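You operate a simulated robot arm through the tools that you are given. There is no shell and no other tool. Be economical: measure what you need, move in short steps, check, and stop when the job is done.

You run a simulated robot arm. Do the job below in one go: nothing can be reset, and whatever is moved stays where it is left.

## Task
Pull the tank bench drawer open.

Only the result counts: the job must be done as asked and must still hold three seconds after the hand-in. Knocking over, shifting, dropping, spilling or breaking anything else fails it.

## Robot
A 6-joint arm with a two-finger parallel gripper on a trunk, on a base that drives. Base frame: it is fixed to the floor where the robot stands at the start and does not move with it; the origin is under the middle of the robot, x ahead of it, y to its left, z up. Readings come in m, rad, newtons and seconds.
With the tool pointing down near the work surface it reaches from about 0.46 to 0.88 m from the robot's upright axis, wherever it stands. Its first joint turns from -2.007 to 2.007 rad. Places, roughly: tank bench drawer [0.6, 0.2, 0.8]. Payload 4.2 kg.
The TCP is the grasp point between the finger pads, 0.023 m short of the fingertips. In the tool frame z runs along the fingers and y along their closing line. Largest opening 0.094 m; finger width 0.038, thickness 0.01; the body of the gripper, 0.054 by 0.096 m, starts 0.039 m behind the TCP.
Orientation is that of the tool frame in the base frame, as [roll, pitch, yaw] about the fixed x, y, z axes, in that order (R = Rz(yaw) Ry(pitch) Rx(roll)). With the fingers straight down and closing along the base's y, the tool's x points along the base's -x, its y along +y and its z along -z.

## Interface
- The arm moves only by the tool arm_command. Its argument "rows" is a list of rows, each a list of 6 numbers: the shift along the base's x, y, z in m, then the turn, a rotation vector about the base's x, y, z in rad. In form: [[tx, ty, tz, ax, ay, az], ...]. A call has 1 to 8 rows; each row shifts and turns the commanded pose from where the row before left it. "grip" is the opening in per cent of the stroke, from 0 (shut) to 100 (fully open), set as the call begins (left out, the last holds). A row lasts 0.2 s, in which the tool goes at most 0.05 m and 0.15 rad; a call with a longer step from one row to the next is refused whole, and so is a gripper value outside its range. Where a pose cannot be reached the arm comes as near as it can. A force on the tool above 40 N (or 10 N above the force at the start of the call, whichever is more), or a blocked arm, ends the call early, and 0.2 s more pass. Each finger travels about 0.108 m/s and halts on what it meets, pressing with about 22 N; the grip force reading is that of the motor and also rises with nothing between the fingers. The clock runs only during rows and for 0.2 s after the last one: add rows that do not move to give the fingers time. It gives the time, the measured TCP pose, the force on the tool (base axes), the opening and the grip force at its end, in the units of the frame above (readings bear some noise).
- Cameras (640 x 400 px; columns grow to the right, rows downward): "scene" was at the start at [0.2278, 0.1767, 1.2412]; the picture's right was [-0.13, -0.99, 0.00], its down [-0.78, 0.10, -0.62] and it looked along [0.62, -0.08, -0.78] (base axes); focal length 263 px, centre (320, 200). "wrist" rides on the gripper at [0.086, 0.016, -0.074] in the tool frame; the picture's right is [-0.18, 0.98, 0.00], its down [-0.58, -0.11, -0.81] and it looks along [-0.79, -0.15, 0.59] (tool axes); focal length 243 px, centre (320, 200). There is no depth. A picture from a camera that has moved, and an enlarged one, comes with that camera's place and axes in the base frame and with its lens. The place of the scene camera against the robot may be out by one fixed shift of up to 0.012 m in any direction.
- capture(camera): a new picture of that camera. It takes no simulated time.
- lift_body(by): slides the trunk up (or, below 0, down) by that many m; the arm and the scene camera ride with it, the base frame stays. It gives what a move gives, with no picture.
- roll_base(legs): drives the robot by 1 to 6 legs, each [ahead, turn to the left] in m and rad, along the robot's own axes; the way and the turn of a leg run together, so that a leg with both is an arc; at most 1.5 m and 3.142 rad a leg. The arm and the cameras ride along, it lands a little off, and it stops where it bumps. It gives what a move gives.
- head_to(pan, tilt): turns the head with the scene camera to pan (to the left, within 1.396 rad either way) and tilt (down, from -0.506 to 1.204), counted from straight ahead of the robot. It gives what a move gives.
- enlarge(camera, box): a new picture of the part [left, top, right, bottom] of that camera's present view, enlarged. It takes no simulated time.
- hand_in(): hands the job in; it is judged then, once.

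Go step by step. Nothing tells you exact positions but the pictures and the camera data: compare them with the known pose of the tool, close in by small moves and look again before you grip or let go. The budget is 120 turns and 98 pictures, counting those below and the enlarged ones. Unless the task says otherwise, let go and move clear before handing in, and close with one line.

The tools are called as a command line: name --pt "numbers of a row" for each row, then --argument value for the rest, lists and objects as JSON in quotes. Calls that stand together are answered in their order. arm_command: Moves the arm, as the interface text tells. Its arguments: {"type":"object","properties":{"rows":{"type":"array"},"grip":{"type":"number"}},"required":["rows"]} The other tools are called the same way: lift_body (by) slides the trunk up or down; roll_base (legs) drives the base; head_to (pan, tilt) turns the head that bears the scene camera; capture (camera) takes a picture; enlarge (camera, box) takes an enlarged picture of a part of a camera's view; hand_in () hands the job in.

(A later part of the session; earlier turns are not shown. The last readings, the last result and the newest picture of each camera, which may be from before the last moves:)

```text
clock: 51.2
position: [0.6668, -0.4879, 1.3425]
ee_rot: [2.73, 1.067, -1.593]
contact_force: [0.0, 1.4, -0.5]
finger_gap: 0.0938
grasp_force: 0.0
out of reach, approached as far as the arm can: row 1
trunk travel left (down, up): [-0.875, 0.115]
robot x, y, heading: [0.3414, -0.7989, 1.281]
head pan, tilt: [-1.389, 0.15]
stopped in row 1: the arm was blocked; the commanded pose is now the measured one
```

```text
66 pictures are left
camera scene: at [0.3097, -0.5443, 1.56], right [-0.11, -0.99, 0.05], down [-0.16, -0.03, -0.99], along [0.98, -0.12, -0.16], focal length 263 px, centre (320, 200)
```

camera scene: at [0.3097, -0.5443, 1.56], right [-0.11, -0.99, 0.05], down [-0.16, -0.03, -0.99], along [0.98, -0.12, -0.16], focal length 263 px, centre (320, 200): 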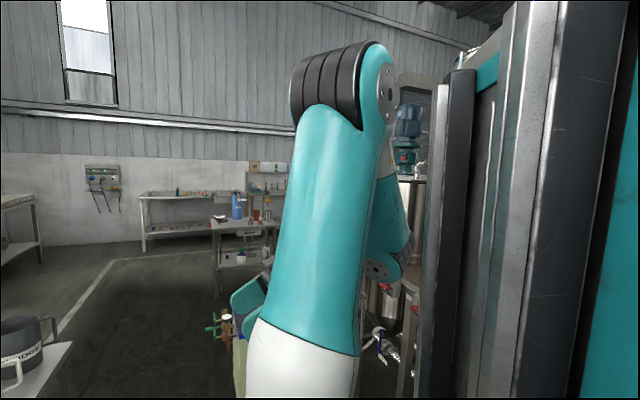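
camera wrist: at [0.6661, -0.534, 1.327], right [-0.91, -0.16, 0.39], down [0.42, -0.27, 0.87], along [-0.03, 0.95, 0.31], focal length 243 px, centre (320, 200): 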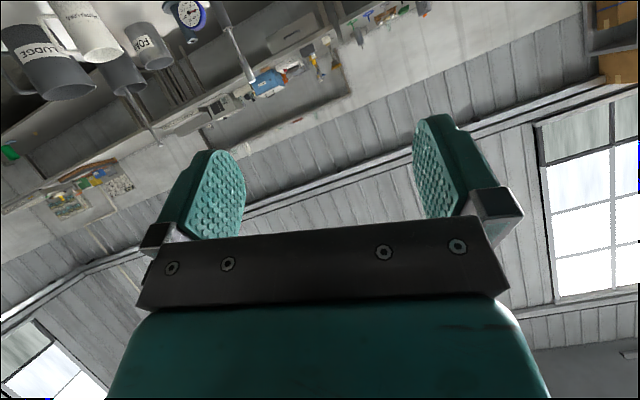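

The forearm is opening up with each try, so I'll keep going the same way.

arm_command --pt "0.027 -0.01 0 0 0 -0.1" --pt "0.026 -0.01 0 0 0 -0.1" --pt "0.025 -0.01 0 0 0 -0.1" --pt "0 0 0 0 0 0"

arm_command --pt "0.027 -0.01 0 0 0 -0.1" --pt "0.026 -0.01 0 0 0 -0.1" --pt "0.025 -0.01 0 0 0 -0.1" --pt "0 0 0 0 0 0"

capture --camera "scene"

```text
clock: 51.5
position: [0.6597, -0.5048, 1.3365]
ee_rot: [2.75, 1.121, -1.454]
contact_force: [0.0, 1.7, -0.3]
finger_gap: 0.0938
grasp_force: 0.1
out of reach, approached as far as the arm can: row 1
trunk travel left (down, up): [-0.875, 0.115]
robot x, y, heading: [0.3377, -0.8, 1.281]
head pan, tilt: [-1.389, 0.15]
stopped in row 1: the arm was blocked; the commanded pose is now the measured one
```

```text
clock: 51.9
position: [0.6697, -0.5251, 1.327]
ee_rot: [2.753, 1.148, -1.402]
contact_force: [-0.1, 0.7, 0.9]
finger_gap: 0.0939
grasp_force: 0.0
out of reach, approached as far as the arm can: row 1, 2
trunk travel left (down, up): [-0.875, 0.115]
robot x, y, heading: [0.3399, -0.7945, 1.285]
head pan, tilt: [-1.389, 0.15]
stopped in row 2: the arm was blocked; the commanded pose is now the measured one
```

```text
65 pictures are left
camera scene: at [0.3068, -0.5496, 1.56], right [-0.1, -0.99, 0.04], down [-0.16, -0.02, -0.99], along [0.98, -0.11, -0.16], focal length 263 px, centre (320, 200)
```

scene: 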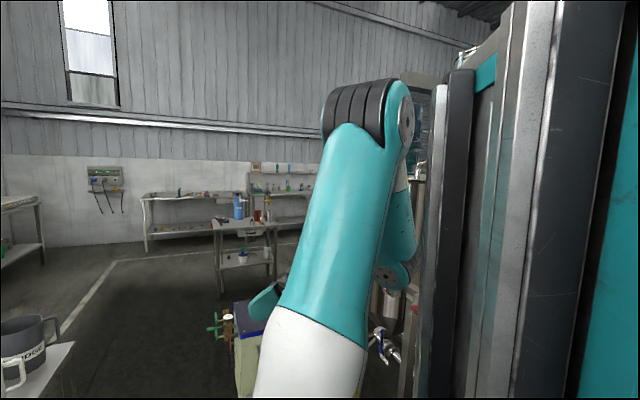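

That fold isn't helping. I'll undo the roll the wrist picked up, turning about its own axis, while moving back towards the horizontal pose that worked earlier.

arm_command --pt "0 0 0 -0.072 0.1075 -0.053" --pt "0 0 0 -0.072 0.1075 -0.053" --pt "0 0 0 -0.072 0.1075 -0.053" --pt "0 0 0 -0.072 0.1075 -0.053" --pt "0 0 0 0 0 0"

arm_command --pt "0 0.02 0.02 0 0 0" --pt "0 0.02 0.02 0 0 0" --pt "0 0.02 0.02 0 0 0" --pt "0 0.02 0.02 0 0 0" --pt "0 0 0 0 0 0"

capture --camera "scene"

```text
clock: 52.3
position: [0.6594, -0.5423, 1.3233]
ee_rot: [2.567, 1.115, -1.486]
contact_force: [0.3, 0.4, 0.0]
finger_gap: 0.094
grasp_force: 0.1
out of reach, approached as far as the arm can: row 1
trunk travel left (down, up): [-0.875, 0.115]
robot x, y, heading: [0.3367, -0.7926, 1.29]
head pan, tilt: [-1.389, 0.15]
stopped in row 2: the arm was blocked; the commanded pose is now the measured one
```

```text
clock: 52.8
position: [0.6383, -0.5474, 1.3264]
ee_rot: [2.628, 1.151, -1.312]
contact_force: [57.9, -44.8, -10.7]
finger_gap: 0.0876
grasp_force: 0.0
out of reach, approached as far as the arm can: row 1, 2
trunk travel left (down, up): [-0.875, 0.115]
robot x, y, heading: [0.3412, -0.7906, 1.289]
head pan, tilt: [-1.389, 0.15]
stopped in row 2: the arm was blocked; the commanded pose is now the measured one
```

```text
64 pictures are left
camera scene: at [0.3051, -0.5532, 1.5598], right [-0.1, -0.99, 0.04], down [-0.16, -0.02, -0.99], along [0.98, -0.1, -0.16], focal length 263 px, centre (320, 200)
```

scene: 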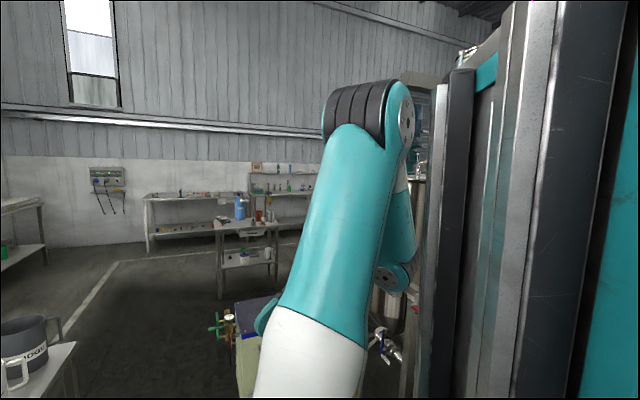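

A fingertip is now touching the upper arm lightly. I'll probe with tiny single steps to find out which directions the arm will follow.

arm_command --pt "0 0 0 0 0 0"

arm_command --pt "0.01 0 0 0 0 0"

arm_command --pt "0 0 -0.01 0 0 0"

arm_command --pt "0 -0.01 0 0 0 0"

```text
clock: 53.2
position: [0.6381, -0.5449, 1.3276]
ee_rot: [2.619, 1.153, -1.33]
contact_force: [45.8, -32.1, -22.0]
finger_gap: 0.086
grasp_force: 0.1
trunk travel left (down, up): [-0.875, 0.115]
robot x, y, heading: [0.3397, -0.7933, 1.289]
head pan, tilt: [-1.389, 0.15]
```

```text
clock: 53.6
position: [0.6382, -0.5446, 1.3285]
ee_rot: [2.615, 1.156, -1.335]
contact_force: [43.2, -21.3, -12.7]
finger_gap: 0.0853
grasp_force: 0.1
out of reach, approached as far as the arm can: row 1
trunk travel left (down, up): [-0.875, 0.115]
robot x, y, heading: [0.3429, -0.7941, 1.293]
head pan, tilt: [-1.389, 0.15]
```

```text
clock: 54.0
position: [0.6371, -0.5432, 1.3291]
ee_rot: [2.613, 1.158, -1.337]
contact_force: [36.7, -11.9, -10.0]
finger_gap: 0.0846
grasp_force: 0.1
out of reach, approached as far as the arm can: row 1
trunk travel left (down, up): [-0.875, 0.115]
robot x, y, heading: [0.3388, -0.7872, 1.29]
head pan, tilt: [-1.389, 0.15]
```

```text
clock: 54.4
position: [0.6364, -0.5431, 1.3277]
ee_rot: [2.611, 1.158, -1.341]
contact_force: [30.6, -2.4, -7.3]
finger_gap: 0.0839
grasp_force: 0.0
out of reach, approached as far as the arm can: row 1
trunk travel left (down, up): [-0.875, 0.115]
robot x, y, heading: [0.3387, -0.7921, 1.293]
head pan, tilt: [-1.389, 0.15]
```

arm_command --pt "-0.01 0.01 0.01 0 0 0" --pt "0 0 0 0 0 0" --pt "0 0 0 0 0 0" --pt "0 0 0 0 0 0" --grip 0

arm_command --pt "0 0 0 0.04 0 0"

arm_command --pt "0 0 0 -0.08 0 0"

arm_command --pt "0 0 0 0.04 0.04 0"

arm_command --pt "0 0 0 0 -0.08 0"

arm_command --pt "0 0 0 0 0.04 0.04"

arm_command --pt "0 0 0 0 0 -0.08"

```text
clock: 54.9
position: [0.6175, -0.5543, 1.331]
ee_rot: [2.663, 1.197, -1.159]
contact_force: [-0.7, 0.9, 0.8]
finger_gap: 0.0001
grasp_force: 22.0
out of reach, approached as far as the arm can: row 1
trunk travel left (down, up): [-0.875, 0.115]
robot x, y, heading: [0.3392, -0.7918, 1.288]
head pan, tilt: [-1.389, 0.15]
stopped in row 2: the arm was blocked; the commanded pose is now the measured one
```

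```text
clock: 55.4
position: [0.6117, -0.5732, 1.3277]
ee_rot: [2.758, 1.265, -0.953]
contact_force: [0.3, 0.8, 0.5]
finger_gap: 0.0
grasp_force: 21.8
out of reach, approached as far as the arm can: row 1
trunk travel left (down, up): [-0.875, 0.115]
robot x, y, heading: [0.3406, -0.7927, 1.3]
head pan, tilt: [-1.389, 0.15]
stopped in row 1: the arm was blocked; the commanded pose is now the measured one
```

```text
clock: 55.8
position: [0.6098, -0.5956, 1.329]
ee_rot: [2.728, 1.231, -0.878]
contact_force: [0.2, 0.8, -0.1]
finger_gap: 0.0
grasp_force: 22.1
out of reach, approached as far as the arm can: row 1
trunk travel left (down, up): [-0.875, 0.115]
robot x, y, heading: [0.3412, -0.7891, 1.297]
head pan, tilt: [-1.389, 0.15]
stopped in row 1: the arm was blocked; the commanded pose is now the measured one
```

```text
clock: 56.4
position: [0.607, -0.6134, 1.3257]
ee_rot: [2.771, 1.304, -0.743]
contact_force: [-0.3, 0.6, 0.6]
finger_gap: 0.0002
grasp_force: 22.2
out of reach, approached as far as the arm can: row 1
trunk travel left (down, up): [-0.875, 0.115]
robot x, y, heading: [0.3419, -0.7899, 1.3]
head pan, tilt: [-1.389, 0.15]
stopped in row 1: the arm was blocked; the commanded pose is now the measured one
```

```text
clock: 56.8
position: [0.6145, -0.6409, 1.3511]
ee_rot: [2.908, 1.292, -0.616]
contact_force: [-0.1, 1.3, -1.1]
finger_gap: 0.0
grasp_force: 22.5
trunk travel left (down, up): [-0.875, 0.115]
robot x, y, heading: [0.3402, -0.7835, 1.298]
head pan, tilt: [-1.389, 0.15]
stopped in row 1: the arm was blocked; the commanded pose is now the measured one
```

```text
clock: 57.2
position: [0.6115, -0.6435, 1.3486]
ee_rot: [2.808, 1.322, -0.665]
contact_force: [-0.4, -0.5, -0.1]
finger_gap: 0.0
grasp_force: 22.7
trunk travel left (down, up): [-0.875, 0.115]
robot x, y, heading: [0.3395, -0.7885, 1.298]
head pan, tilt: [-1.389, 0.15]
```

```text
clock: 57.5
position: [0.6226, -0.6587, 1.3535]
ee_rot: [2.783, 1.31, -0.686]
contact_force: [0.5, 0.2, 0.6]
finger_gap: 0.0
grasp_force: 22.3
trunk travel left (down, up): [-0.875, 0.115]
robot x, y, heading: [0.3427, -0.7862, 1.305]
head pan, tilt: [-1.389, 0.15]
stopped in row 1: the arm was blocked; the commanded pose is now the measured one
```

capture --camera "scene"

capture --camera "wrist"

```text
63 pictures are left
camera scene: at [0.2984, -0.5619, 1.5594], right [-0.09, -1.0, 0.03], down [-0.16, -0.01, -0.99], along [0.98, -0.09, -0.15], focal length 263 px, centre (320, 200)
```

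scene: 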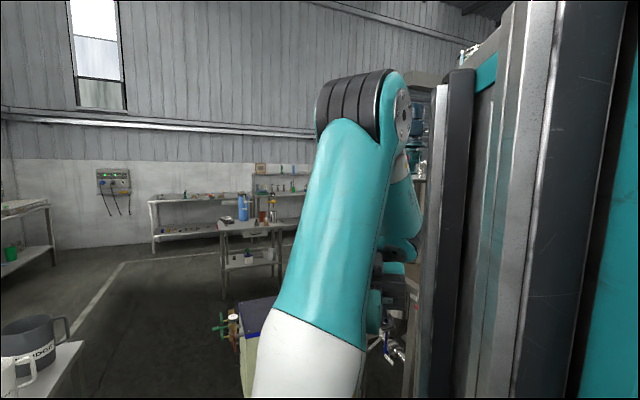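

```text
62 pictures are left
camera wrist: at [0.703, -0.7114, 1.2881], right [-0.36, -0.89, 0.27], down [0.66, -0.05, 0.75], along [-0.65, 0.45, 0.61], focal length 243 px, centre (320, 200)
```

wrist: 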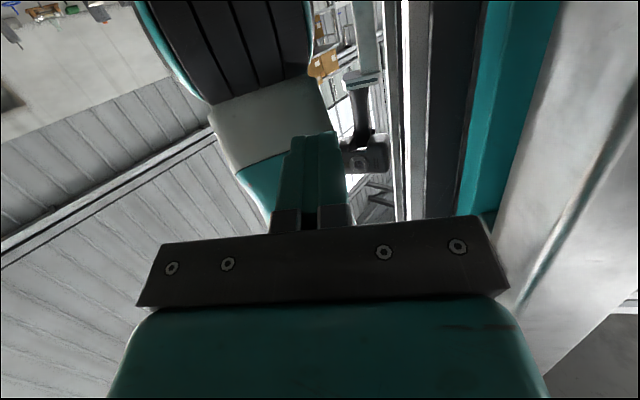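

The tool now points back at the robot's column, with the wrist outside. I'll back it straight out towards +x.

arm_command --pt "0.02 -0.005 0 0 0 0" --pt "0.02 -0.005 0 0 0 0" --pt "0.02 -0.005 0 0 0 0" --pt "0.02 -0.005 0 0 0 0" --pt "0 0 0 0 0 0"

capture --camera "scene"

```text
clock: 58.0
position: [0.6485, -0.6812, 1.3399]
ee_rot: [2.81, 1.295, -0.663]
contact_force: [-0.6, 0.2, 0.4]
finger_gap: 0.0
grasp_force: 21.9
out of reach, approached as far as the arm can: row 1, 2
trunk travel left (down, up): [-0.875, 0.115]
robot x, y, heading: [0.3418, -0.7858, 1.306]
head pan, tilt: [-1.389, 0.15]
stopped in row 2: the arm was blocked; the commanded pose is now the measured one
```

```text
61 pictures are left
camera scene: at [0.2973, -0.5631, 1.5593], right [-0.08, -1.0, 0.03], down [-0.16, -0.01, -0.99], along [0.98, -0.09, -0.15], focal length 263 px, centre (320, 200)
```

scene: 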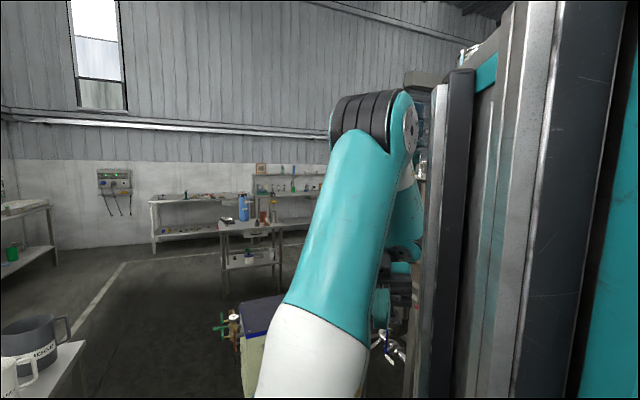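

arm_command --pt "0.02 -0.007 -0.027 -0.037 -0.114 0" --pt "0.022 -0.007 -0.027 -0.037 -0.114 0" --pt "0.024 -0.008 -0.025 -0.037 -0.114 0" --pt "0.026 -0.008 -0.023 -0.037 -0.114 0" --pt "0 0 0 0 0 0"

arm_command --pt "0.02 -0.007 -0.027 -0.037 -0.114 0" --pt "0.022 -0.007 -0.027 -0.037 -0.114 0" --pt "0.024 -0.008 -0.025 -0.037 -0.114 0" --pt "0.026 -0.008 -0.023 -0.037 -0.114 0" --pt "0 0 0 0 0 0"

capture --camera "scene"

```text
clock: 59.2
position: [0.7612, -0.726, 1.2779]
ee_rot: [3.09, 0.856, -0.423]
contact_force: [0.1, -0.4, 0.9]
finger_gap: 0.0
grasp_force: 21.9
out of reach, approached as far as the arm can: row 1, 2, 3, 4
trunk travel left (down, up): [-0.875, 0.115]
robot x, y, heading: [0.3414, -0.7885, 1.306]
head pan, tilt: [-1.389, 0.15]
```

```text
clock: 60.4
position: [0.9339, -0.7881, 1.2409]
ee_rot: [-3.131, 0.379, -0.399]
contact_force: [0.0, 0.0, 0.5]
finger_gap: 0.0
grasp_force: 21.9
out of reach, approached as far as the arm can: row 1, 2, 3, 4
trunk travel left (down, up): [-0.875, 0.115]
robot x, y, heading: [0.3438, -0.7828, 1.303]
head pan, tilt: [-1.389, 0.15]
```

```text
60 pictures are left
camera scene: at [0.2985, -0.5629, 1.5595], right [-0.09, -1.0, 0.03], down [-0.16, -0.01, -0.99], along [0.98, -0.09, -0.15], focal length 263 px, centre (320, 200)
```

scene: 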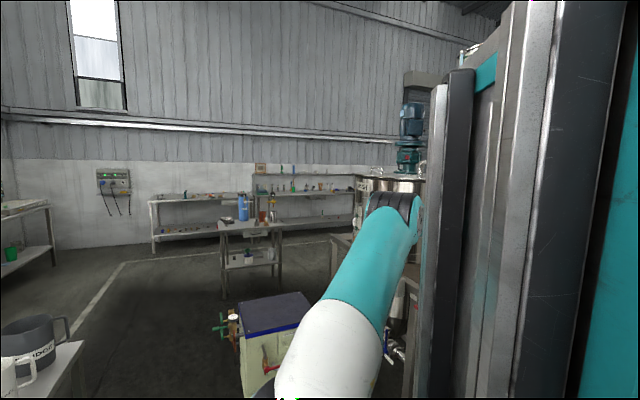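

The arm has unfolded and follows commands again. I'll finish levelling the tool downward, then swing the arm left about its shoulder towards the bench side.

arm_command --pt "0 0 0 -0.049 -0.116 0" --pt "0 0 0 -0.049 -0.116 0" --pt "0 0 0 -0.049 -0.116 0" --pt "0 0 0 0 0 0"

arm_command --pt "0.0178 0.0439 0 0 0 0.1" --pt "0.0133 0.0455 0 0 0 0.1" --pt "0.0087 0.0466 0 0 0 0.1" --pt "0.004 0.0472 0 0 0 0.1" --pt "-0.0007 0.0474 0 0 0 0.1" --pt "-0.0054 0.0471 0 0 0 0.1" --pt "0 0 0 0 0 0"

head_to --pan -0.9 --tilt 0.5

capture --camera "scene"

```text
clock: 61.4
position: [1.0089, -0.8235, 1.2899]
ee_rot: [-3.132, -0.001, -0.399]
contact_force: [0.3, 0.2, 0.4]
finger_gap: 0.0
grasp_force: 21.9
out of reach, approached as far as the arm can: row 1, 2, 3
trunk travel left (down, up): [-0.875, 0.115]
robot x, y, heading: [0.3431, -0.7843, 1.305]
head pan, tilt: [-1.389, 0.15]
```

```text
clock: 63.0
position: [1.0664, -0.5487, 1.2974]
ee_rot: [-3.134, 0.005, 0.152]
contact_force: [0.4, 0.8, -0.4]
finger_gap: 0.0
grasp_force: 22.0
out of reach, approached as far as the arm can: row 4, 6
trunk travel left (down, up): [-0.875, 0.115]
robot x, y, heading: [0.3429, -0.7905, 1.303]
head pan, tilt: [-1.389, 0.15]
```

```text
clock: 64.0
position: [1.0638, -0.5491, 1.2974]
ee_rot: [-3.133, 0.004, 0.155]
contact_force: [0.2, 0.3, 0.2]
finger_gap: 0.0
grasp_force: 22.1
trunk travel left (down, up): [-0.875, 0.115]
robot x, y, heading: [0.3434, -0.787, 1.306]
head pan, tilt: [-0.901, 0.499]
```

```text
59 pictures are left
camera scene: at [0.2892, -0.5205, 1.5261], right [0.39, -0.92, 0.02], down [-0.45, -0.21, -0.87], along [0.8, 0.33, -0.49], focal length 263 px, centre (320, 200)
```

scene: 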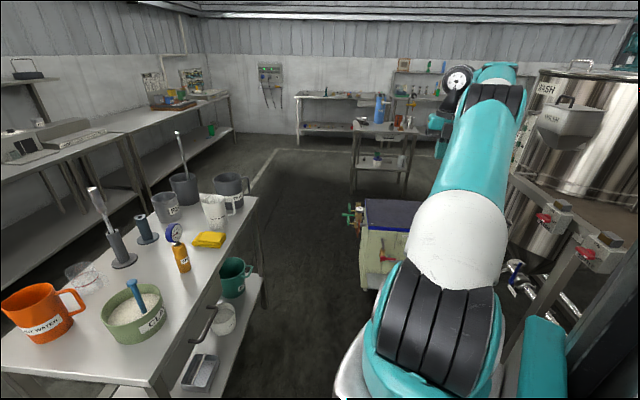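

Everything on the bench is still in place and the arm is healthy, with the tool's x axis nearly along the handle. Instead of going horizontal I'll use a tool-down approach tilted about 35° outward, so first I'll move in front of and above the handle.

arm_command --pt "-0.029 0.0325 -0.007 0 0 0.015" --pt "-0.029 0.0325 -0.007 0 0 0.015" --pt "-0.029 0.0325 -0.007 0 0 0.015" --pt "-0.029 0.0325 -0.007 0 0 0.015" --pt "-0.029 0.0325 -0.007 0 0 0.015" --pt "-0.029 0.0325 -0.007 0 0 0.015" --pt "0 0 0 0 0 0" --grip 40

arm_command --pt "-0.029 0.0325 -0.007 0 0 0.015" --pt "-0.029 0.0325 -0.007 0 0 0.015" --pt "-0.029 0.0325 -0.007 0 0 0.015" --pt "-0.029 0.0325 -0.007 0 0 0.015" --pt "-0.029 0.0325 -0.007 0 0 0.015" --pt "-0.029 0.0325 -0.007 0 0 0.015" --pt "0 0 0 0 0 0"

head_to --pan -0.3 --tilt 0.75

capture --camera "scene"

capture --camera "wrist"

```text
clock: 65.5
position: [1.0014, -0.3152, 1.3148]
ee_rot: [-3.136, 0.005, 0.163]
contact_force: [0.1, -1.0, -0.4]
finger_gap: 0.0376
grasp_force: 0.0
out of reach, approached as far as the arm can: row 1, 2, 3, 4, 5, 6
trunk travel left (down, up): [-0.875, 0.115]
robot x, y, heading: [0.3435, -0.7846, 1.301]
head pan, tilt: [-0.901, 0.499]
```

```text
clock: 66.1
position: [0.9831, -0.2937, 1.3286]
ee_rot: [-3.111, -0.003, 0.033]
contact_force: [0.5, 0.2, 0.7]
finger_gap: 0.0377
grasp_force: 0.1
out of reach, approached as far as the arm can: row 1, 2
trunk travel left (down, up): [-0.875, 0.115]
robot x, y, heading: [0.3431, -0.7848, 1.305]
head pan, tilt: [-0.901, 0.499]
stopped in row 2: the arm was blocked; the commanded pose is now the measured one
```

```text
clock: 67.1
position: [0.9849, -0.2874, 1.3233]
ee_rot: [-3.113, -0.006, -0.012]
contact_force: [-0.1, -0.5, 0.8]
finger_gap: 0.0377
grasp_force: 0.1
trunk travel left (down, up): [-0.875, 0.115]
robot x, y, heading: [0.3447, -0.7872, 1.301]
head pan, tilt: [-0.3, 0.75]
```

```text
58 pictures are left
camera scene: at [0.2493, -0.4878, 1.5034], right [0.84, -0.54, 0.01], down [-0.37, -0.59, -0.71], along [0.39, 0.6, -0.7], focal length 263 px, centre (320, 200)
```

scene: 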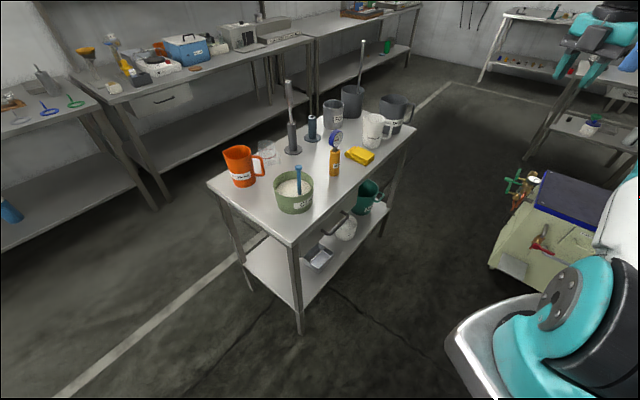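

```text
57 pictures are left
camera wrist: at [1.0703, -0.3083, 1.3982], right [-0.2, -0.98, -0.03], down [-0.58, 0.09, 0.81], along [-0.79, 0.18, -0.59], focal length 243 px, centre (320, 200)
```

wrist: 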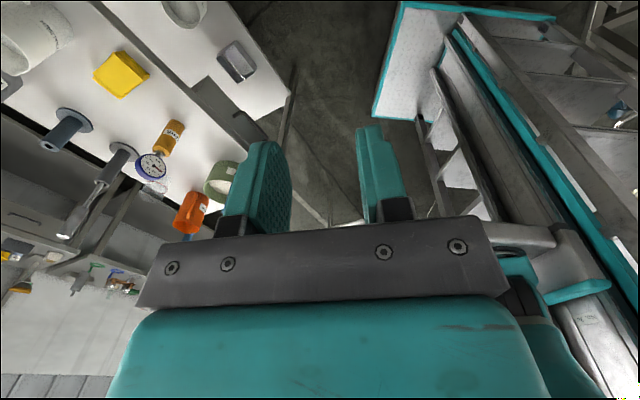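

The tool is down again, but the arm can't fold in further, so the wrist looks flipped over compared with the start. I'll unflip it in free air: roll the tool left and up, then bring it forward and down.

arm_command --pt "-0.0156 0.025 0.0022 0.1254 0.0782 0" --pt "-0.0153 0.0245 0.0065 0.1254 0.0782 0" --pt "-0.0146 0.0234 0.0106 0.1254 0.0782 0" --pt "-0.0136 0.0218 0.0146 0.1254 0.0782 0" --pt "-0.0123 0.0197 0.0182 0.1254 0.0782 0" --pt "-0.0108 0.0173 0.0214 0.1254 0.0782 0" --pt "-0.009 0.0145 0.0241 0.1254 0.0782 0" --pt "-0.007 0.0112 0.0264 0.1254 0.0782 0"

head_to --pan -0.8 --tilt 0.3

capture --camera "scene"

```text
clock: 68.3
position: [0.8753, -0.2186, 1.3819]
ee_rot: [-2.404, 0.222, 0.255]
contact_force: [-0.3, 0.8, 0.1]
finger_gap: 0.0379
grasp_force: 0.0
out of reach, approached as far as the arm can: row 3, 4, 5, 6
trunk travel left (down, up): [-0.875, 0.115]
robot x, y, heading: [0.3399, -0.7901, 1.306]
head pan, tilt: [-0.3, 0.75]
stopped in row 6: the arm was blocked; the commanded pose is now the measured one
```

```text
clock: 69.2
position: [0.8781, -0.2172, 1.3769]
ee_rot: [-2.409, 0.227, 0.254]
contact_force: [0.2, -0.3, 0.3]
finger_gap: 0.0374
grasp_force: 0.1
trunk travel left (down, up): [-0.875, 0.115]
robot x, y, heading: [0.3357, -0.7875, 1.307]
head pan, tilt: [-0.799, 0.3]
```

```text
56 pictures are left
camera scene: at [0.2858, -0.513, 1.544], right [0.49, -0.87, 0.02], down [-0.27, -0.17, -0.95], along [0.83, 0.46, -0.31], focal length 263 px, centre (320, 200)
```

scene: 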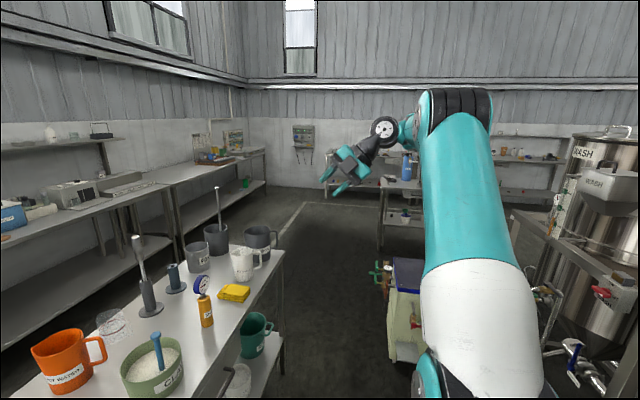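

The arm looks good and follows. I'll continue the roll to the left and up.

arm_command --pt "-0.0108 0.0173 0.0214 0.1254 0.0782 0" --pt "-0.009 0.0145 0.0241 0.1254 0.0782 0" --pt "-0.007 0.0112 0.0264 0.1254 0.0782 0" --pt "-0.0049 0.0078 0.028 0.1254 0.0782 0" --pt "-0.0027 0.0043 0.0291 0.1254 0.0782 0" --pt "-0.0003 0.0005 0.0295 0.1254 0.0782 0" --pt "0 0 0 0 0 0"

capture --camera "scene"

```text
clock: 69.7
position: [0.8413, -0.2295, 1.4071]
ee_rot: [-2.208, 0.25, 0.293]
contact_force: [0.3, 0.6, 0.5]
finger_gap: 0.0376
grasp_force: 0.1
out of reach, approached as far as the arm can: row 1, 2
trunk travel left (down, up): [-0.875, 0.115]
robot x, y, heading: [0.3371, -0.7882, 1.307]
head pan, tilt: [-0.799, 0.3]
stopped in row 2: the arm was blocked; the commanded pose is now the measured one
```

```text
55 pictures are left
camera scene: at [0.2824, -0.5153, 1.5446], right [0.49, -0.87, 0.02], down [-0.26, -0.17, -0.95], along [0.83, 0.46, -0.31], focal length 263 px, centre (320, 200)
```

scene: 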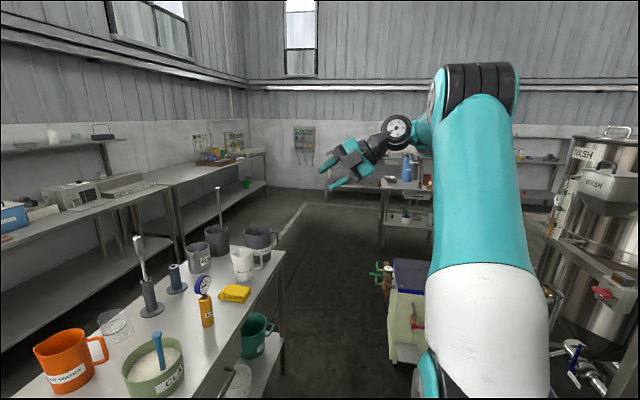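

The tool is now tilted down-left at almost the angle I want for the handle. I'll trim it to exactly the bench direction and 45° tilt, and see whether the arm follows when pushed outward.

arm_command --pt "0.01 0.02 0 -0.016 -0.091 0.018" --pt "0.01 0.02 0 -0.016 -0.091 0.018" --pt "0.01 0.02 0 -0.016 -0.091 0.018" --pt "0.01 0.02 0 0 0 0" --pt "0 0 0 0 0 0"

```text
clock: 70.9
position: [0.8936, -0.1432, 1.4102]
ee_rot: [-2.34, 0.018, 0.336]
contact_force: [0.3, 0.5, -0.8]
finger_gap: 0.0374
grasp_force: 0.3
trunk travel left (down, up): [-0.875, 0.115]
robot x, y, heading: [0.345, -0.7826, 1.305]
head pan, tilt: [-0.799, 0.3]
```

It follows perfectly now. I'll translate toward the point in front of the handle, staying high.

arm_command --pt "-0.037 0.008 0 0 0 0" --pt "-0.037 0.008 0 0 0 0" --pt "-0.037 0.008 0 0 0 0" --pt "0 0 0 0 0 0"

capture --camera "scene"

```text
clock: 71.3
position: [0.8446, -0.1747, 1.4242]
ee_rot: [-2.319, -0.009, 0.335]
contact_force: [0.2, 0.8, 0.4]
finger_gap: 0.0376
grasp_force: 0.1
trunk travel left (down, up): [-0.875, 0.115]
robot x, y, heading: [0.3406, -0.782, 1.312]
head pan, tilt: [-0.799, 0.3]
stopped in row 2: the arm was blocked; the commanded pose is now the measured one
```

```text
54 pictures are left
camera scene: at [0.2829, -0.5161, 1.5446], right [0.49, -0.87, 0.02], down [-0.26, -0.17, -0.95], along [0.83, 0.46, -0.31], focal length 263 px, centre (320, 200)
```

scene: 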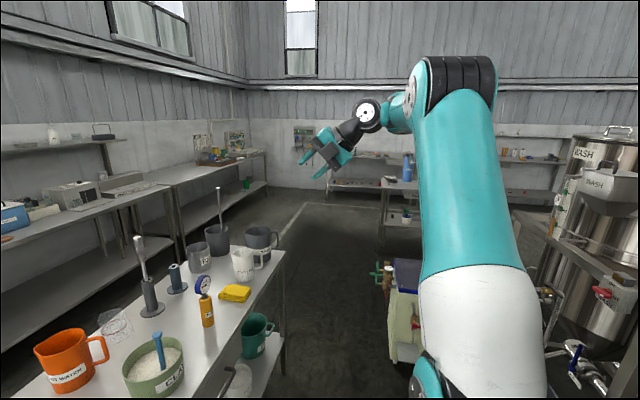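

Inward moves here make the arm switch solutions, but outward ones work. I'll rehearse the pull in free air: reach further out along the drawer axis and come back.

arm_command --pt "0.025 0.016 -0.007 -0.01 -0.013 0" --pt "0.025 0.016 -0.007 -0.01 -0.013 0" --pt "-0.013 0.038 0 0 0 0" --pt "-0.013 0.038 0 0 0 0" --pt "-0.013 0.038 0 0 0 0" --pt "-0.013 0.038 0 0 0 0" --pt "0 0 0 0 0 0"

capture --camera "scene"

```text
clock: 72.9
position: [0.8433, -0.023, 1.3866]
ee_rot: [-2.35, -0.018, 0.343]
contact_force: [-0.8, -0.9, -0.7]
finger_gap: 0.0375
grasp_force: 0.0
out of reach, approached as far as the arm can: row 2, 3, 4, 5, 6
trunk travel left (down, up): [-0.875, 0.115]
robot x, y, heading: [0.3415, -0.7864, 1.309]
head pan, tilt: [-0.799, 0.3]
```

```text
53 pictures are left
camera scene: at [0.2843, -0.5142, 1.5442], right [0.49, -0.87, 0.02], down [-0.26, -0.17, -0.95], along [0.83, 0.46, -0.31], focal length 263 px, centre (320, 200)
```

scene: 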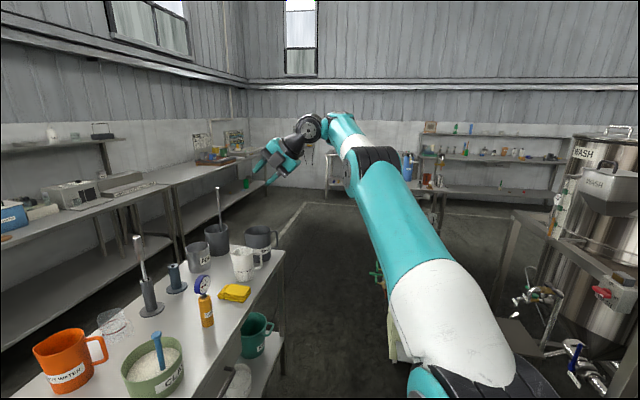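

The arm is elbow-up and stretched high. The real grasp is much lower relative to the shoulder, so I'll lower the tool here, clear of the bench, and check that it follows.

arm_command --pt "0 0 -0.03 0 0 0" --pt "0 0 -0.03 0 0 0" --pt "0 0 -0.03 0 0 0" --pt "0 0 -0.03 0 0 0" --pt "0 0 -0.03 0 0 0" --pt "0 0 -0.03 0 0 0" --pt "0 0 0 0 0 0"

capture --camera "scene"

```text
clock: 73.4
position: [0.8639, -0.0341, 1.3488]
ee_rot: [-2.339, 0.08, 0.175]
contact_force: [-0.5, -0.1, 1.2]
finger_gap: 0.0375
grasp_force: 0.2
out of reach, approached as far as the arm can: row 2
trunk travel left (down, up): [-0.875, 0.115]
robot x, y, heading: [0.3423, -0.7858, 1.307]
head pan, tilt: [-0.799, 0.3]
stopped in row 2: the arm was blocked; the commanded pose is now the measured one
```

```text
52 pictures are left
camera scene: at [0.2833, -0.5158, 1.5444], right [0.49, -0.87, 0.02], down [-0.26, -0.17, -0.95], along [0.83, 0.46, -0.31], focal length 263 px, centre (320, 200)
```

scene: 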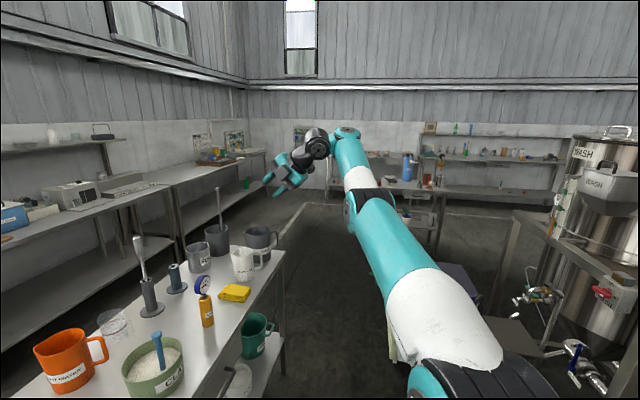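

The arm is close to straight with the wrist bent sideways, which is a poor stance. I'll turn the tool smoothly to point straight outward with its camera side below, which should restore a normal wrist.

arm_command --pt "0 0 0 0.0524 0.1003 -0.075" --pt "0 0 0 0.0524 0.1003 -0.075" --pt "0 0 0 0.0524 0.1003 -0.075" --pt "0 0 0 0.0524 0.1003 -0.075" --pt "0 0 0 0.0524 0.1003 -0.075" --pt "0 0 0 0.0524 0.1003 -0.075" --pt "0 0 0 0.0524 0.1003 -0.075" --pt "0 0 0 0 0 0"

capture --camera "scene"

```text
clock: 73.8
position: [0.8908, -0.0513, 1.3525]
ee_rot: [-2.283, 0.272, 0.025]
contact_force: [-0.5, 0.4, 0.8]
finger_gap: 0.0375
grasp_force: 0.0
out of reach, approached as far as the arm can: row 1, 2
trunk travel left (down, up): [-0.875, 0.115]
robot x, y, heading: [0.3399, -0.7828, 1.312]
head pan, tilt: [-0.799, 0.3]
stopped in row 2: the arm was blocked; the commanded pose is now the measured one
```

```text
51 pictures are left
camera scene: at [0.2831, -0.5159, 1.544], right [0.49, -0.87, 0.02], down [-0.26, -0.17, -0.95], along [0.83, 0.46, -0.31], focal length 263 px, centre (320, 200)
```

scene: 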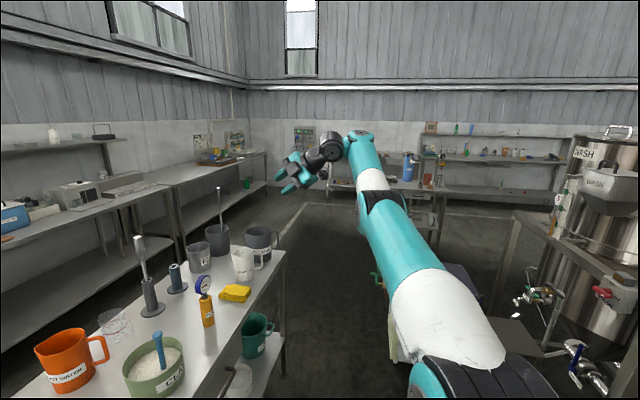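

arm_command --pt "0 0 0 0.0524 0.1003 -0.075" --pt "0 0 0 0.0524 0.1003 -0.075" --pt "0 0 0 0.0524 0.1003 -0.075" --pt "0 0 0 0.0524 0.1003 -0.075" --pt "0 0 0 0 0 0"

arm_command --pt "0 0 0 0.0524 0.1003 -0.075" --pt "0 0 0 0.0524 0.1003 -0.075" --pt "0 0 0 0.0524 0.1003 -0.075" --pt "0 0 0 0.0524 0.1003 -0.075" --pt "0 0 0 0 0 0"

arm_command --pt "0 0 0 0.0524 0.1003 -0.075" --pt "0 0 0 0.0524 0.1003 -0.075" --pt "0 0 0 0.0524 0.1003 -0.075" --pt "0 0 0 0.0524 0.1003 -0.075" --pt "0 0 0 0 0 0"

capture --camera "scene"

```text
clock: 74.4
position: [0.9198, -0.0721, 1.3624]
ee_rot: [-2.229, 0.487, -0.109]
contact_force: [0.9, 0.1, -0.9]
finger_gap: 0.0379
grasp_force: 0.0
out of reach, approached as far as the arm can: row 1, 2
trunk travel left (down, up): [-0.875, 0.115]
robot x, y, heading: [0.3375, -0.7829, 1.311]
head pan, tilt: [-0.799, 0.3]
stopped in row 2: the arm was blocked; the commanded pose is now the measured one
```

```text
clock: 75.6
position: [0.9831, -0.1453, 1.4255]
ee_rot: [-2.062, 0.892, -0.254]
contact_force: [0.6, -0.4, 0.1]
finger_gap: 0.0375
grasp_force: 0.2
out of reach, approached as far as the arm can: row 1, 2, 3, 4
trunk travel left (down, up): [-0.875, 0.115]
robot x, y, heading: [0.3429, -0.7831, 1.314]
head pan, tilt: [-0.799, 0.3]
```

```text
clock: 76.8
position: [1.0498, -0.1171, 1.4468]
ee_rot: [-2.0, 1.317, -0.535]
contact_force: [0.6, -0.1, 0.7]
finger_gap: 0.0376
grasp_force: 0.0
out of reach, approached as far as the arm can: row 1, 2, 3, 4
trunk travel left (down, up): [-0.875, 0.115]
robot x, y, heading: [0.3407, -0.7867, 1.313]
head pan, tilt: [-0.799, 0.3]
```

```text
50 pictures are left
camera scene: at [0.2819, -0.5173, 1.544], right [0.49, -0.87, 0.02], down [-0.26, -0.17, -0.95], along [0.83, 0.46, -0.31], focal length 263 px, centre (320, 200)
```

scene: 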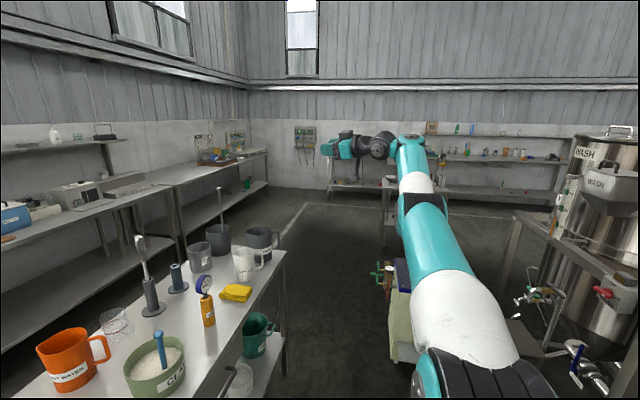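

It's following now, with the tool horizontal and the camera below. I'll keep turning it outward so it lines up with the arm.

arm_command --pt "0 -0.01 0 0 0 -0.13" --pt "0 -0.01 0 0 0 -0.13" --pt "0 -0.01 0 0 0 -0.13" --pt "0 -0.01 0 0 0 -0.13" --pt "0 -0.01 0 0 0 -0.13" --pt "0 0 0 0 0 0"

capture --camera "scene"

```text
clock: 78.2
position: [1.153, -0.1148, 1.4802]
ee_rot: [-2.067, 1.267, -1.252]
contact_force: [0.1, -0.2, -0.3]
finger_gap: 0.0377
grasp_force: 0.0
out of reach, approached as far as the arm can: row 1, 2, 3, 4, 5
trunk travel left (down, up): [-0.875, 0.115]
robot x, y, heading: [0.3421, -0.7859, 1.317]
head pan, tilt: [-0.799, 0.3]
```

```text
49 pictures are left
camera scene: at [0.2817, -0.5173, 1.5441], right [0.49, -0.87, 0.02], down [-0.26, -0.17, -0.95], along [0.83, 0.46, -0.31], focal length 263 px, centre (320, 200)
```

scene: 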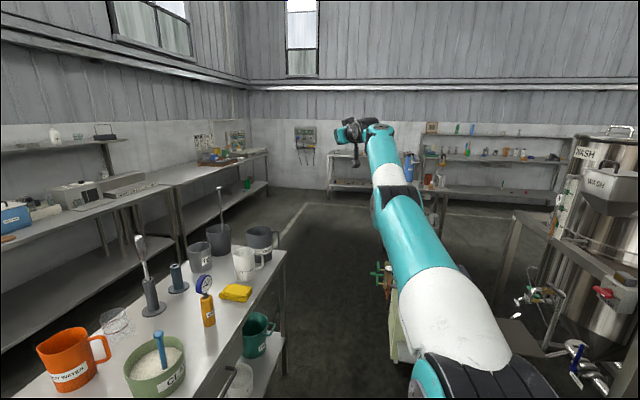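

The tool now points outward with the camera hanging below, which is the normal stance. I'll tip it down in the arm's plane.

arm_command --pt "0 0 0 -0.1004 0.0976 0" --pt "0 0 0 -0.1004 0.0976 0" --pt "0 0 0 -0.1004 0.0976 0" --pt "0 0 0 -0.1004 0.0976 0" --pt "0 0 0 -0.1004 0.0976 0" --pt "0 0 0 -0.1004 0.0976 0" --pt "0 0 0 0 0 0"

capture --camera "scene"

```text
clock: 79.8
position: [1.0752, -0.2183, 1.4589]
ee_rot: [-2.924, 0.626, -1.989]
contact_force: [-0.6, -0.1, -0.2]
finger_gap: 0.0375
grasp_force: 0.0
out of reach, approached as far as the arm can: row 1, 2, 3, 4, 5, 6
trunk travel left (down, up): [-0.875, 0.115]
robot x, y, heading: [0.3387, -0.7839, 1.31]
head pan, tilt: [-0.799, 0.3]
```

```text
48 pictures are left
camera scene: at [0.2816, -0.5173, 1.5441], right [0.49, -0.87, 0.02], down [-0.26, -0.17, -0.95], along [0.83, 0.46, -0.31], focal length 263 px, centre (320, 200)
```

scene: 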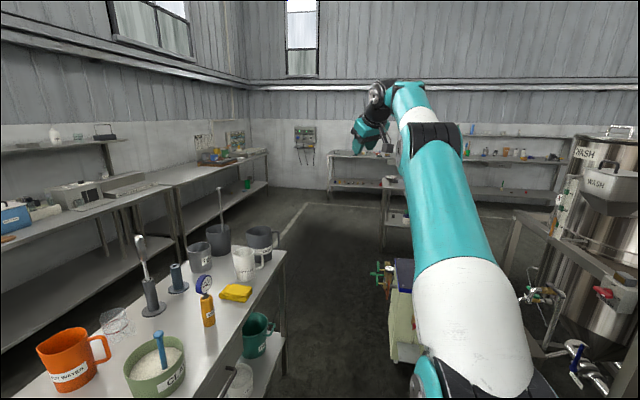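

arm_command --pt "0 0 0 -0.1004 0.0976 0" --pt "0 0 0 -0.1004 0.0976 0" --pt "0 0 0 -0.1004 0.0976 0" --pt "0 0 0 -0.1004 0.0976 0" --pt "0 0 0 0 0 0"

capture --camera "scene"

```text
clock: 81.0
position: [1.0347, -0.3633, 1.4008]
ee_rot: [-3.086, 0.17, -2.053]
contact_force: [-0.2, -0.7, 0.9]
finger_gap: 0.0377
grasp_force: 0.0
out of reach, approached as far as the arm can: row 1, 2, 3, 4
trunk travel left (down, up): [-0.875, 0.115]
robot x, y, heading: [0.3406, -0.7825, 1.311]
head pan, tilt: [-0.799, 0.3]
```

```text
47 pictures are left
camera scene: at [0.2815, -0.5176, 1.5441], right [0.49, -0.87, 0.02], down [-0.26, -0.17, -0.95], along [0.83, 0.46, -0.31], focal length 263 px, centre (320, 200)
```

scene: 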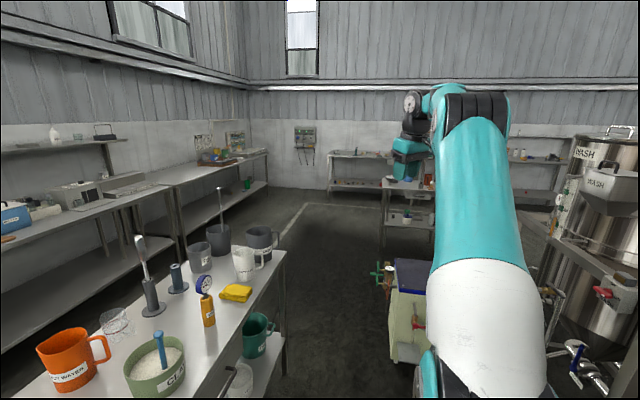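

Nearly back to normal: tool down with the camera side inward. I'll finish the tilt, lower it and straighten the yaw.

arm_command --pt "0 0 0 -0.062 0.063 0" --pt "0 0 0 -0.062 0.063 0" --pt "0 0 -0.03 0 0 -0.07" --pt "0 0 -0.03 0 0 -0.07" --pt "0 0 -0.03 0 0 -0.07" --pt "0 0 -0.03 0 0 -0.07" --pt "0 0 -0.03 0 0 0" --pt "0 0 0 0 0 0"

capture --camera "scene"

```text
clock: 82.8
position: [1.0244, -0.3844, 1.2441]
ee_rot: [3.141, 0.003, -2.339]
contact_force: [0.2, 0.2, -0.2]
finger_gap: 0.0377
grasp_force: 0.0
out of reach, approached as far as the arm can: row 1, 2
trunk travel left (down, up): [-0.875, 0.115]
robot x, y, heading: [0.3428, -0.7839, 1.311]
head pan, tilt: [-0.799, 0.3]
```

```text
46 pictures are left
camera scene: at [0.2817, -0.5173, 1.5441], right [0.49, -0.87, 0.02], down [-0.26, -0.17, -0.95], along [0.83, 0.46, -0.31], focal length 263 px, centre (320, 200)
```

scene: 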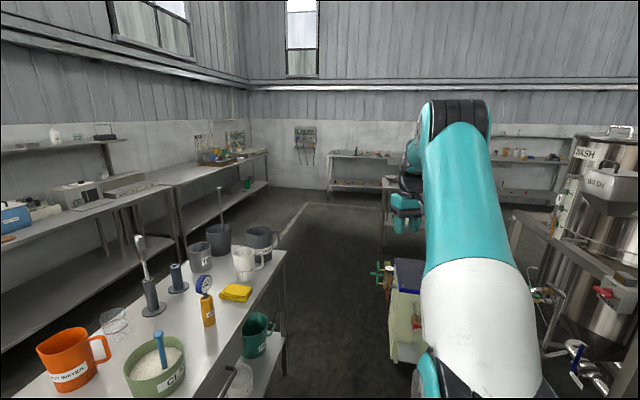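

The arm is back in its normal posture and obeys fully. I'll move in front of the handle at this height while turning to the bench angle.

arm_command --pt "-0.0355 0.0318 0 0 0 -0.059" --pt "-0.0355 0.0318 0 0 0 -0.059" --pt "-0.0355 0.0318 0 0 0 -0.059" --pt "-0.0355 0.0318 0 0 0 -0.059" --pt "-0.0355 0.0318 0 0 0 -0.059" --pt "-0.0355 0.0318 0 0 0 -0.059" --pt "-0.0355 0.0318 0 0 0 -0.059" --pt "-0.0355 0.0318 0 0 0 -0.059"

lift_body --by -0.25

head_to --pan -0.3 --tilt 0.7

capture --camera "scene"

capture --camera "wrist"

```text
clock: 84.6
position: [0.736, -0.1316, 1.2436]
ee_rot: [3.141, 0.004, -2.811]
contact_force: [0.2, -0.9, -0.9]
finger_gap: 0.0377
grasp_force: 0.1
trunk travel left (down, up): [-0.875, 0.115]
robot x, y, heading: [0.3423, -0.784, 1.317]
head pan, tilt: [-0.799, 0.3]
```

```text
clock: 87.2
position: [0.7384, -0.1324, 0.9934]
ee_rot: [-3.142, 0.001, -2.81]
contact_force: [0.3, -0.7, 0.1]
finger_gap: 0.0377
grasp_force: 0.1
trunk travel left (down, up): [-0.625, 0.365]
robot x, y, heading: [0.3401, -0.7829, 1.311]
head pan, tilt: [-0.799, 0.3]
```

```text
clock: 88.1
position: [0.7375, -0.1313, 0.9938]
ee_rot: [-3.14, 0.003, -2.809]
contact_force: [-0.3, 0.0, -0.6]
finger_gap: 0.0374
grasp_force: 0.0
trunk travel left (down, up): [-0.625, 0.365]
robot x, y, heading: [0.3414, -0.7852, 1.313]
head pan, tilt: [-0.3, 0.7]
```

```text
45 pictures are left
camera scene: at [0.2435, -0.4974, 1.2577], right [0.85, -0.53, 0.01], down [-0.35, -0.56, -0.75], along [0.4, 0.64, -0.66], focal length 263 px, centre (320, 200)
```

scene: 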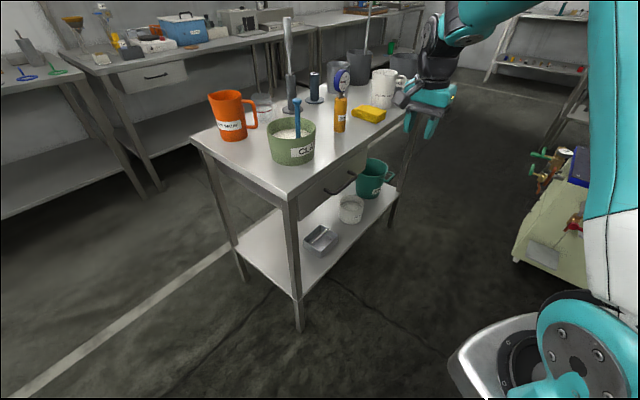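

```text
44 pictures are left
camera wrist: at [0.6501, -0.1456, 1.0668], right [-0.15, 0.99, 0.0], down [0.58, 0.09, 0.81], along [0.8, 0.12, -0.59], focal length 243 px, centre (320, 200)
```

wrist: 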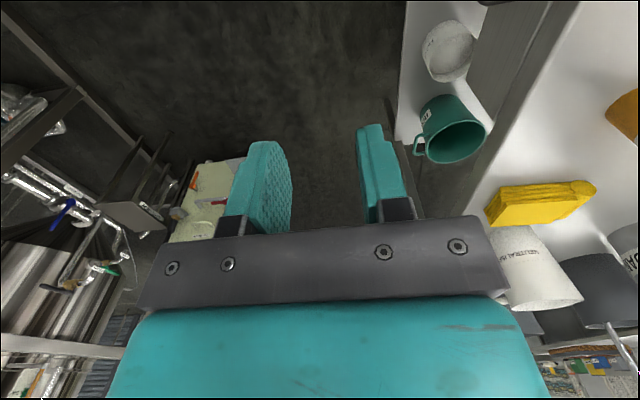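

The arm is well behaved in front of the drawer now. I'll enlarge the drawer front to measure the handle and the bench edge.

enlarge --camera "scene" --box '[260, 120, 420, 220]'

```text
4.00 times, centred on (340, 170) of scene
camera zoom: at [0.2435, -0.4974, 1.2577], right [0.85, -0.53, 0.01], down [-0.35, -0.56, -0.75], along [0.4, 0.64, -0.66], focal length 1054 px, centre (240, 320)
```

zoom: 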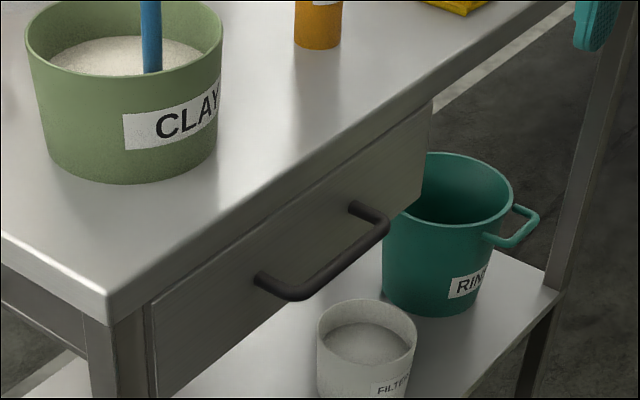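

The measurements agree: bar centre about [0.643, 0.003, 0.768], bar direction about 17.4°, bench top about z 0.83. I'll tilt 25° outward and go to a standoff point along the approach line.

arm_command --pt "-0.016 0.01 0 0.104 0.0327 -0.009" --pt "-0.016 0.01 0 0.104 0.0327 -0.009" --pt "-0.016 0.01 0 0.104 0.0327 -0.009" --pt "-0.016 0.01 0 0.104 0.0327 0" --pt "0 0 0 0 0 0" --grip 31

capture --camera "wrist"

capture --camera "scene"

```text
clock: 89.3
position: [0.6745, -0.0919, 0.9923]
ee_rot: [2.705, 0.009, -2.839]
contact_force: [-0.9, 0.0, 0.1]
finger_gap: 0.0294
grasp_force: 0.1
trunk travel left (down, up): [-0.625, 0.365]
robot x, y, heading: [0.3407, -0.7826, 1.316]
head pan, tilt: [-0.3, 0.7]
```

```text
42 pictures are left
camera wrist: at [0.5953, -0.1345, 1.0661], right [-0.09, 0.9, 0.42], down [0.68, -0.25, 0.69], along [0.73, 0.35, -0.59], focal length 243 px, centre (320, 200)
```

wrist: 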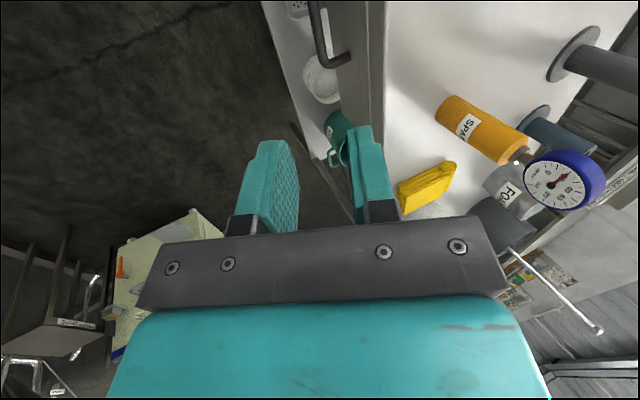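

```text
41 pictures are left
camera scene: at [0.2434, -0.4974, 1.2577], right [0.85, -0.53, 0.01], down [-0.35, -0.56, -0.75], along [0.4, 0.64, -0.66], focal length 263 px, centre (320, 200)
```

scene: 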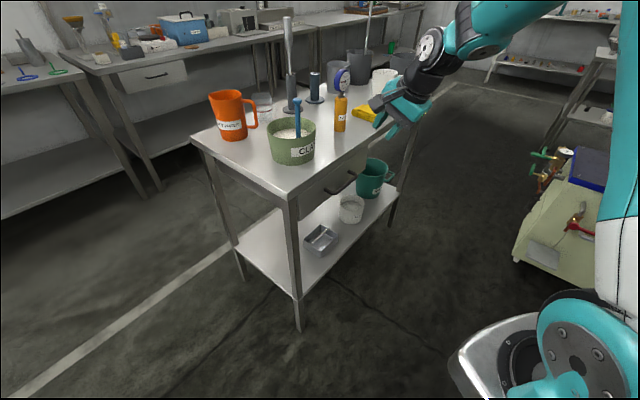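

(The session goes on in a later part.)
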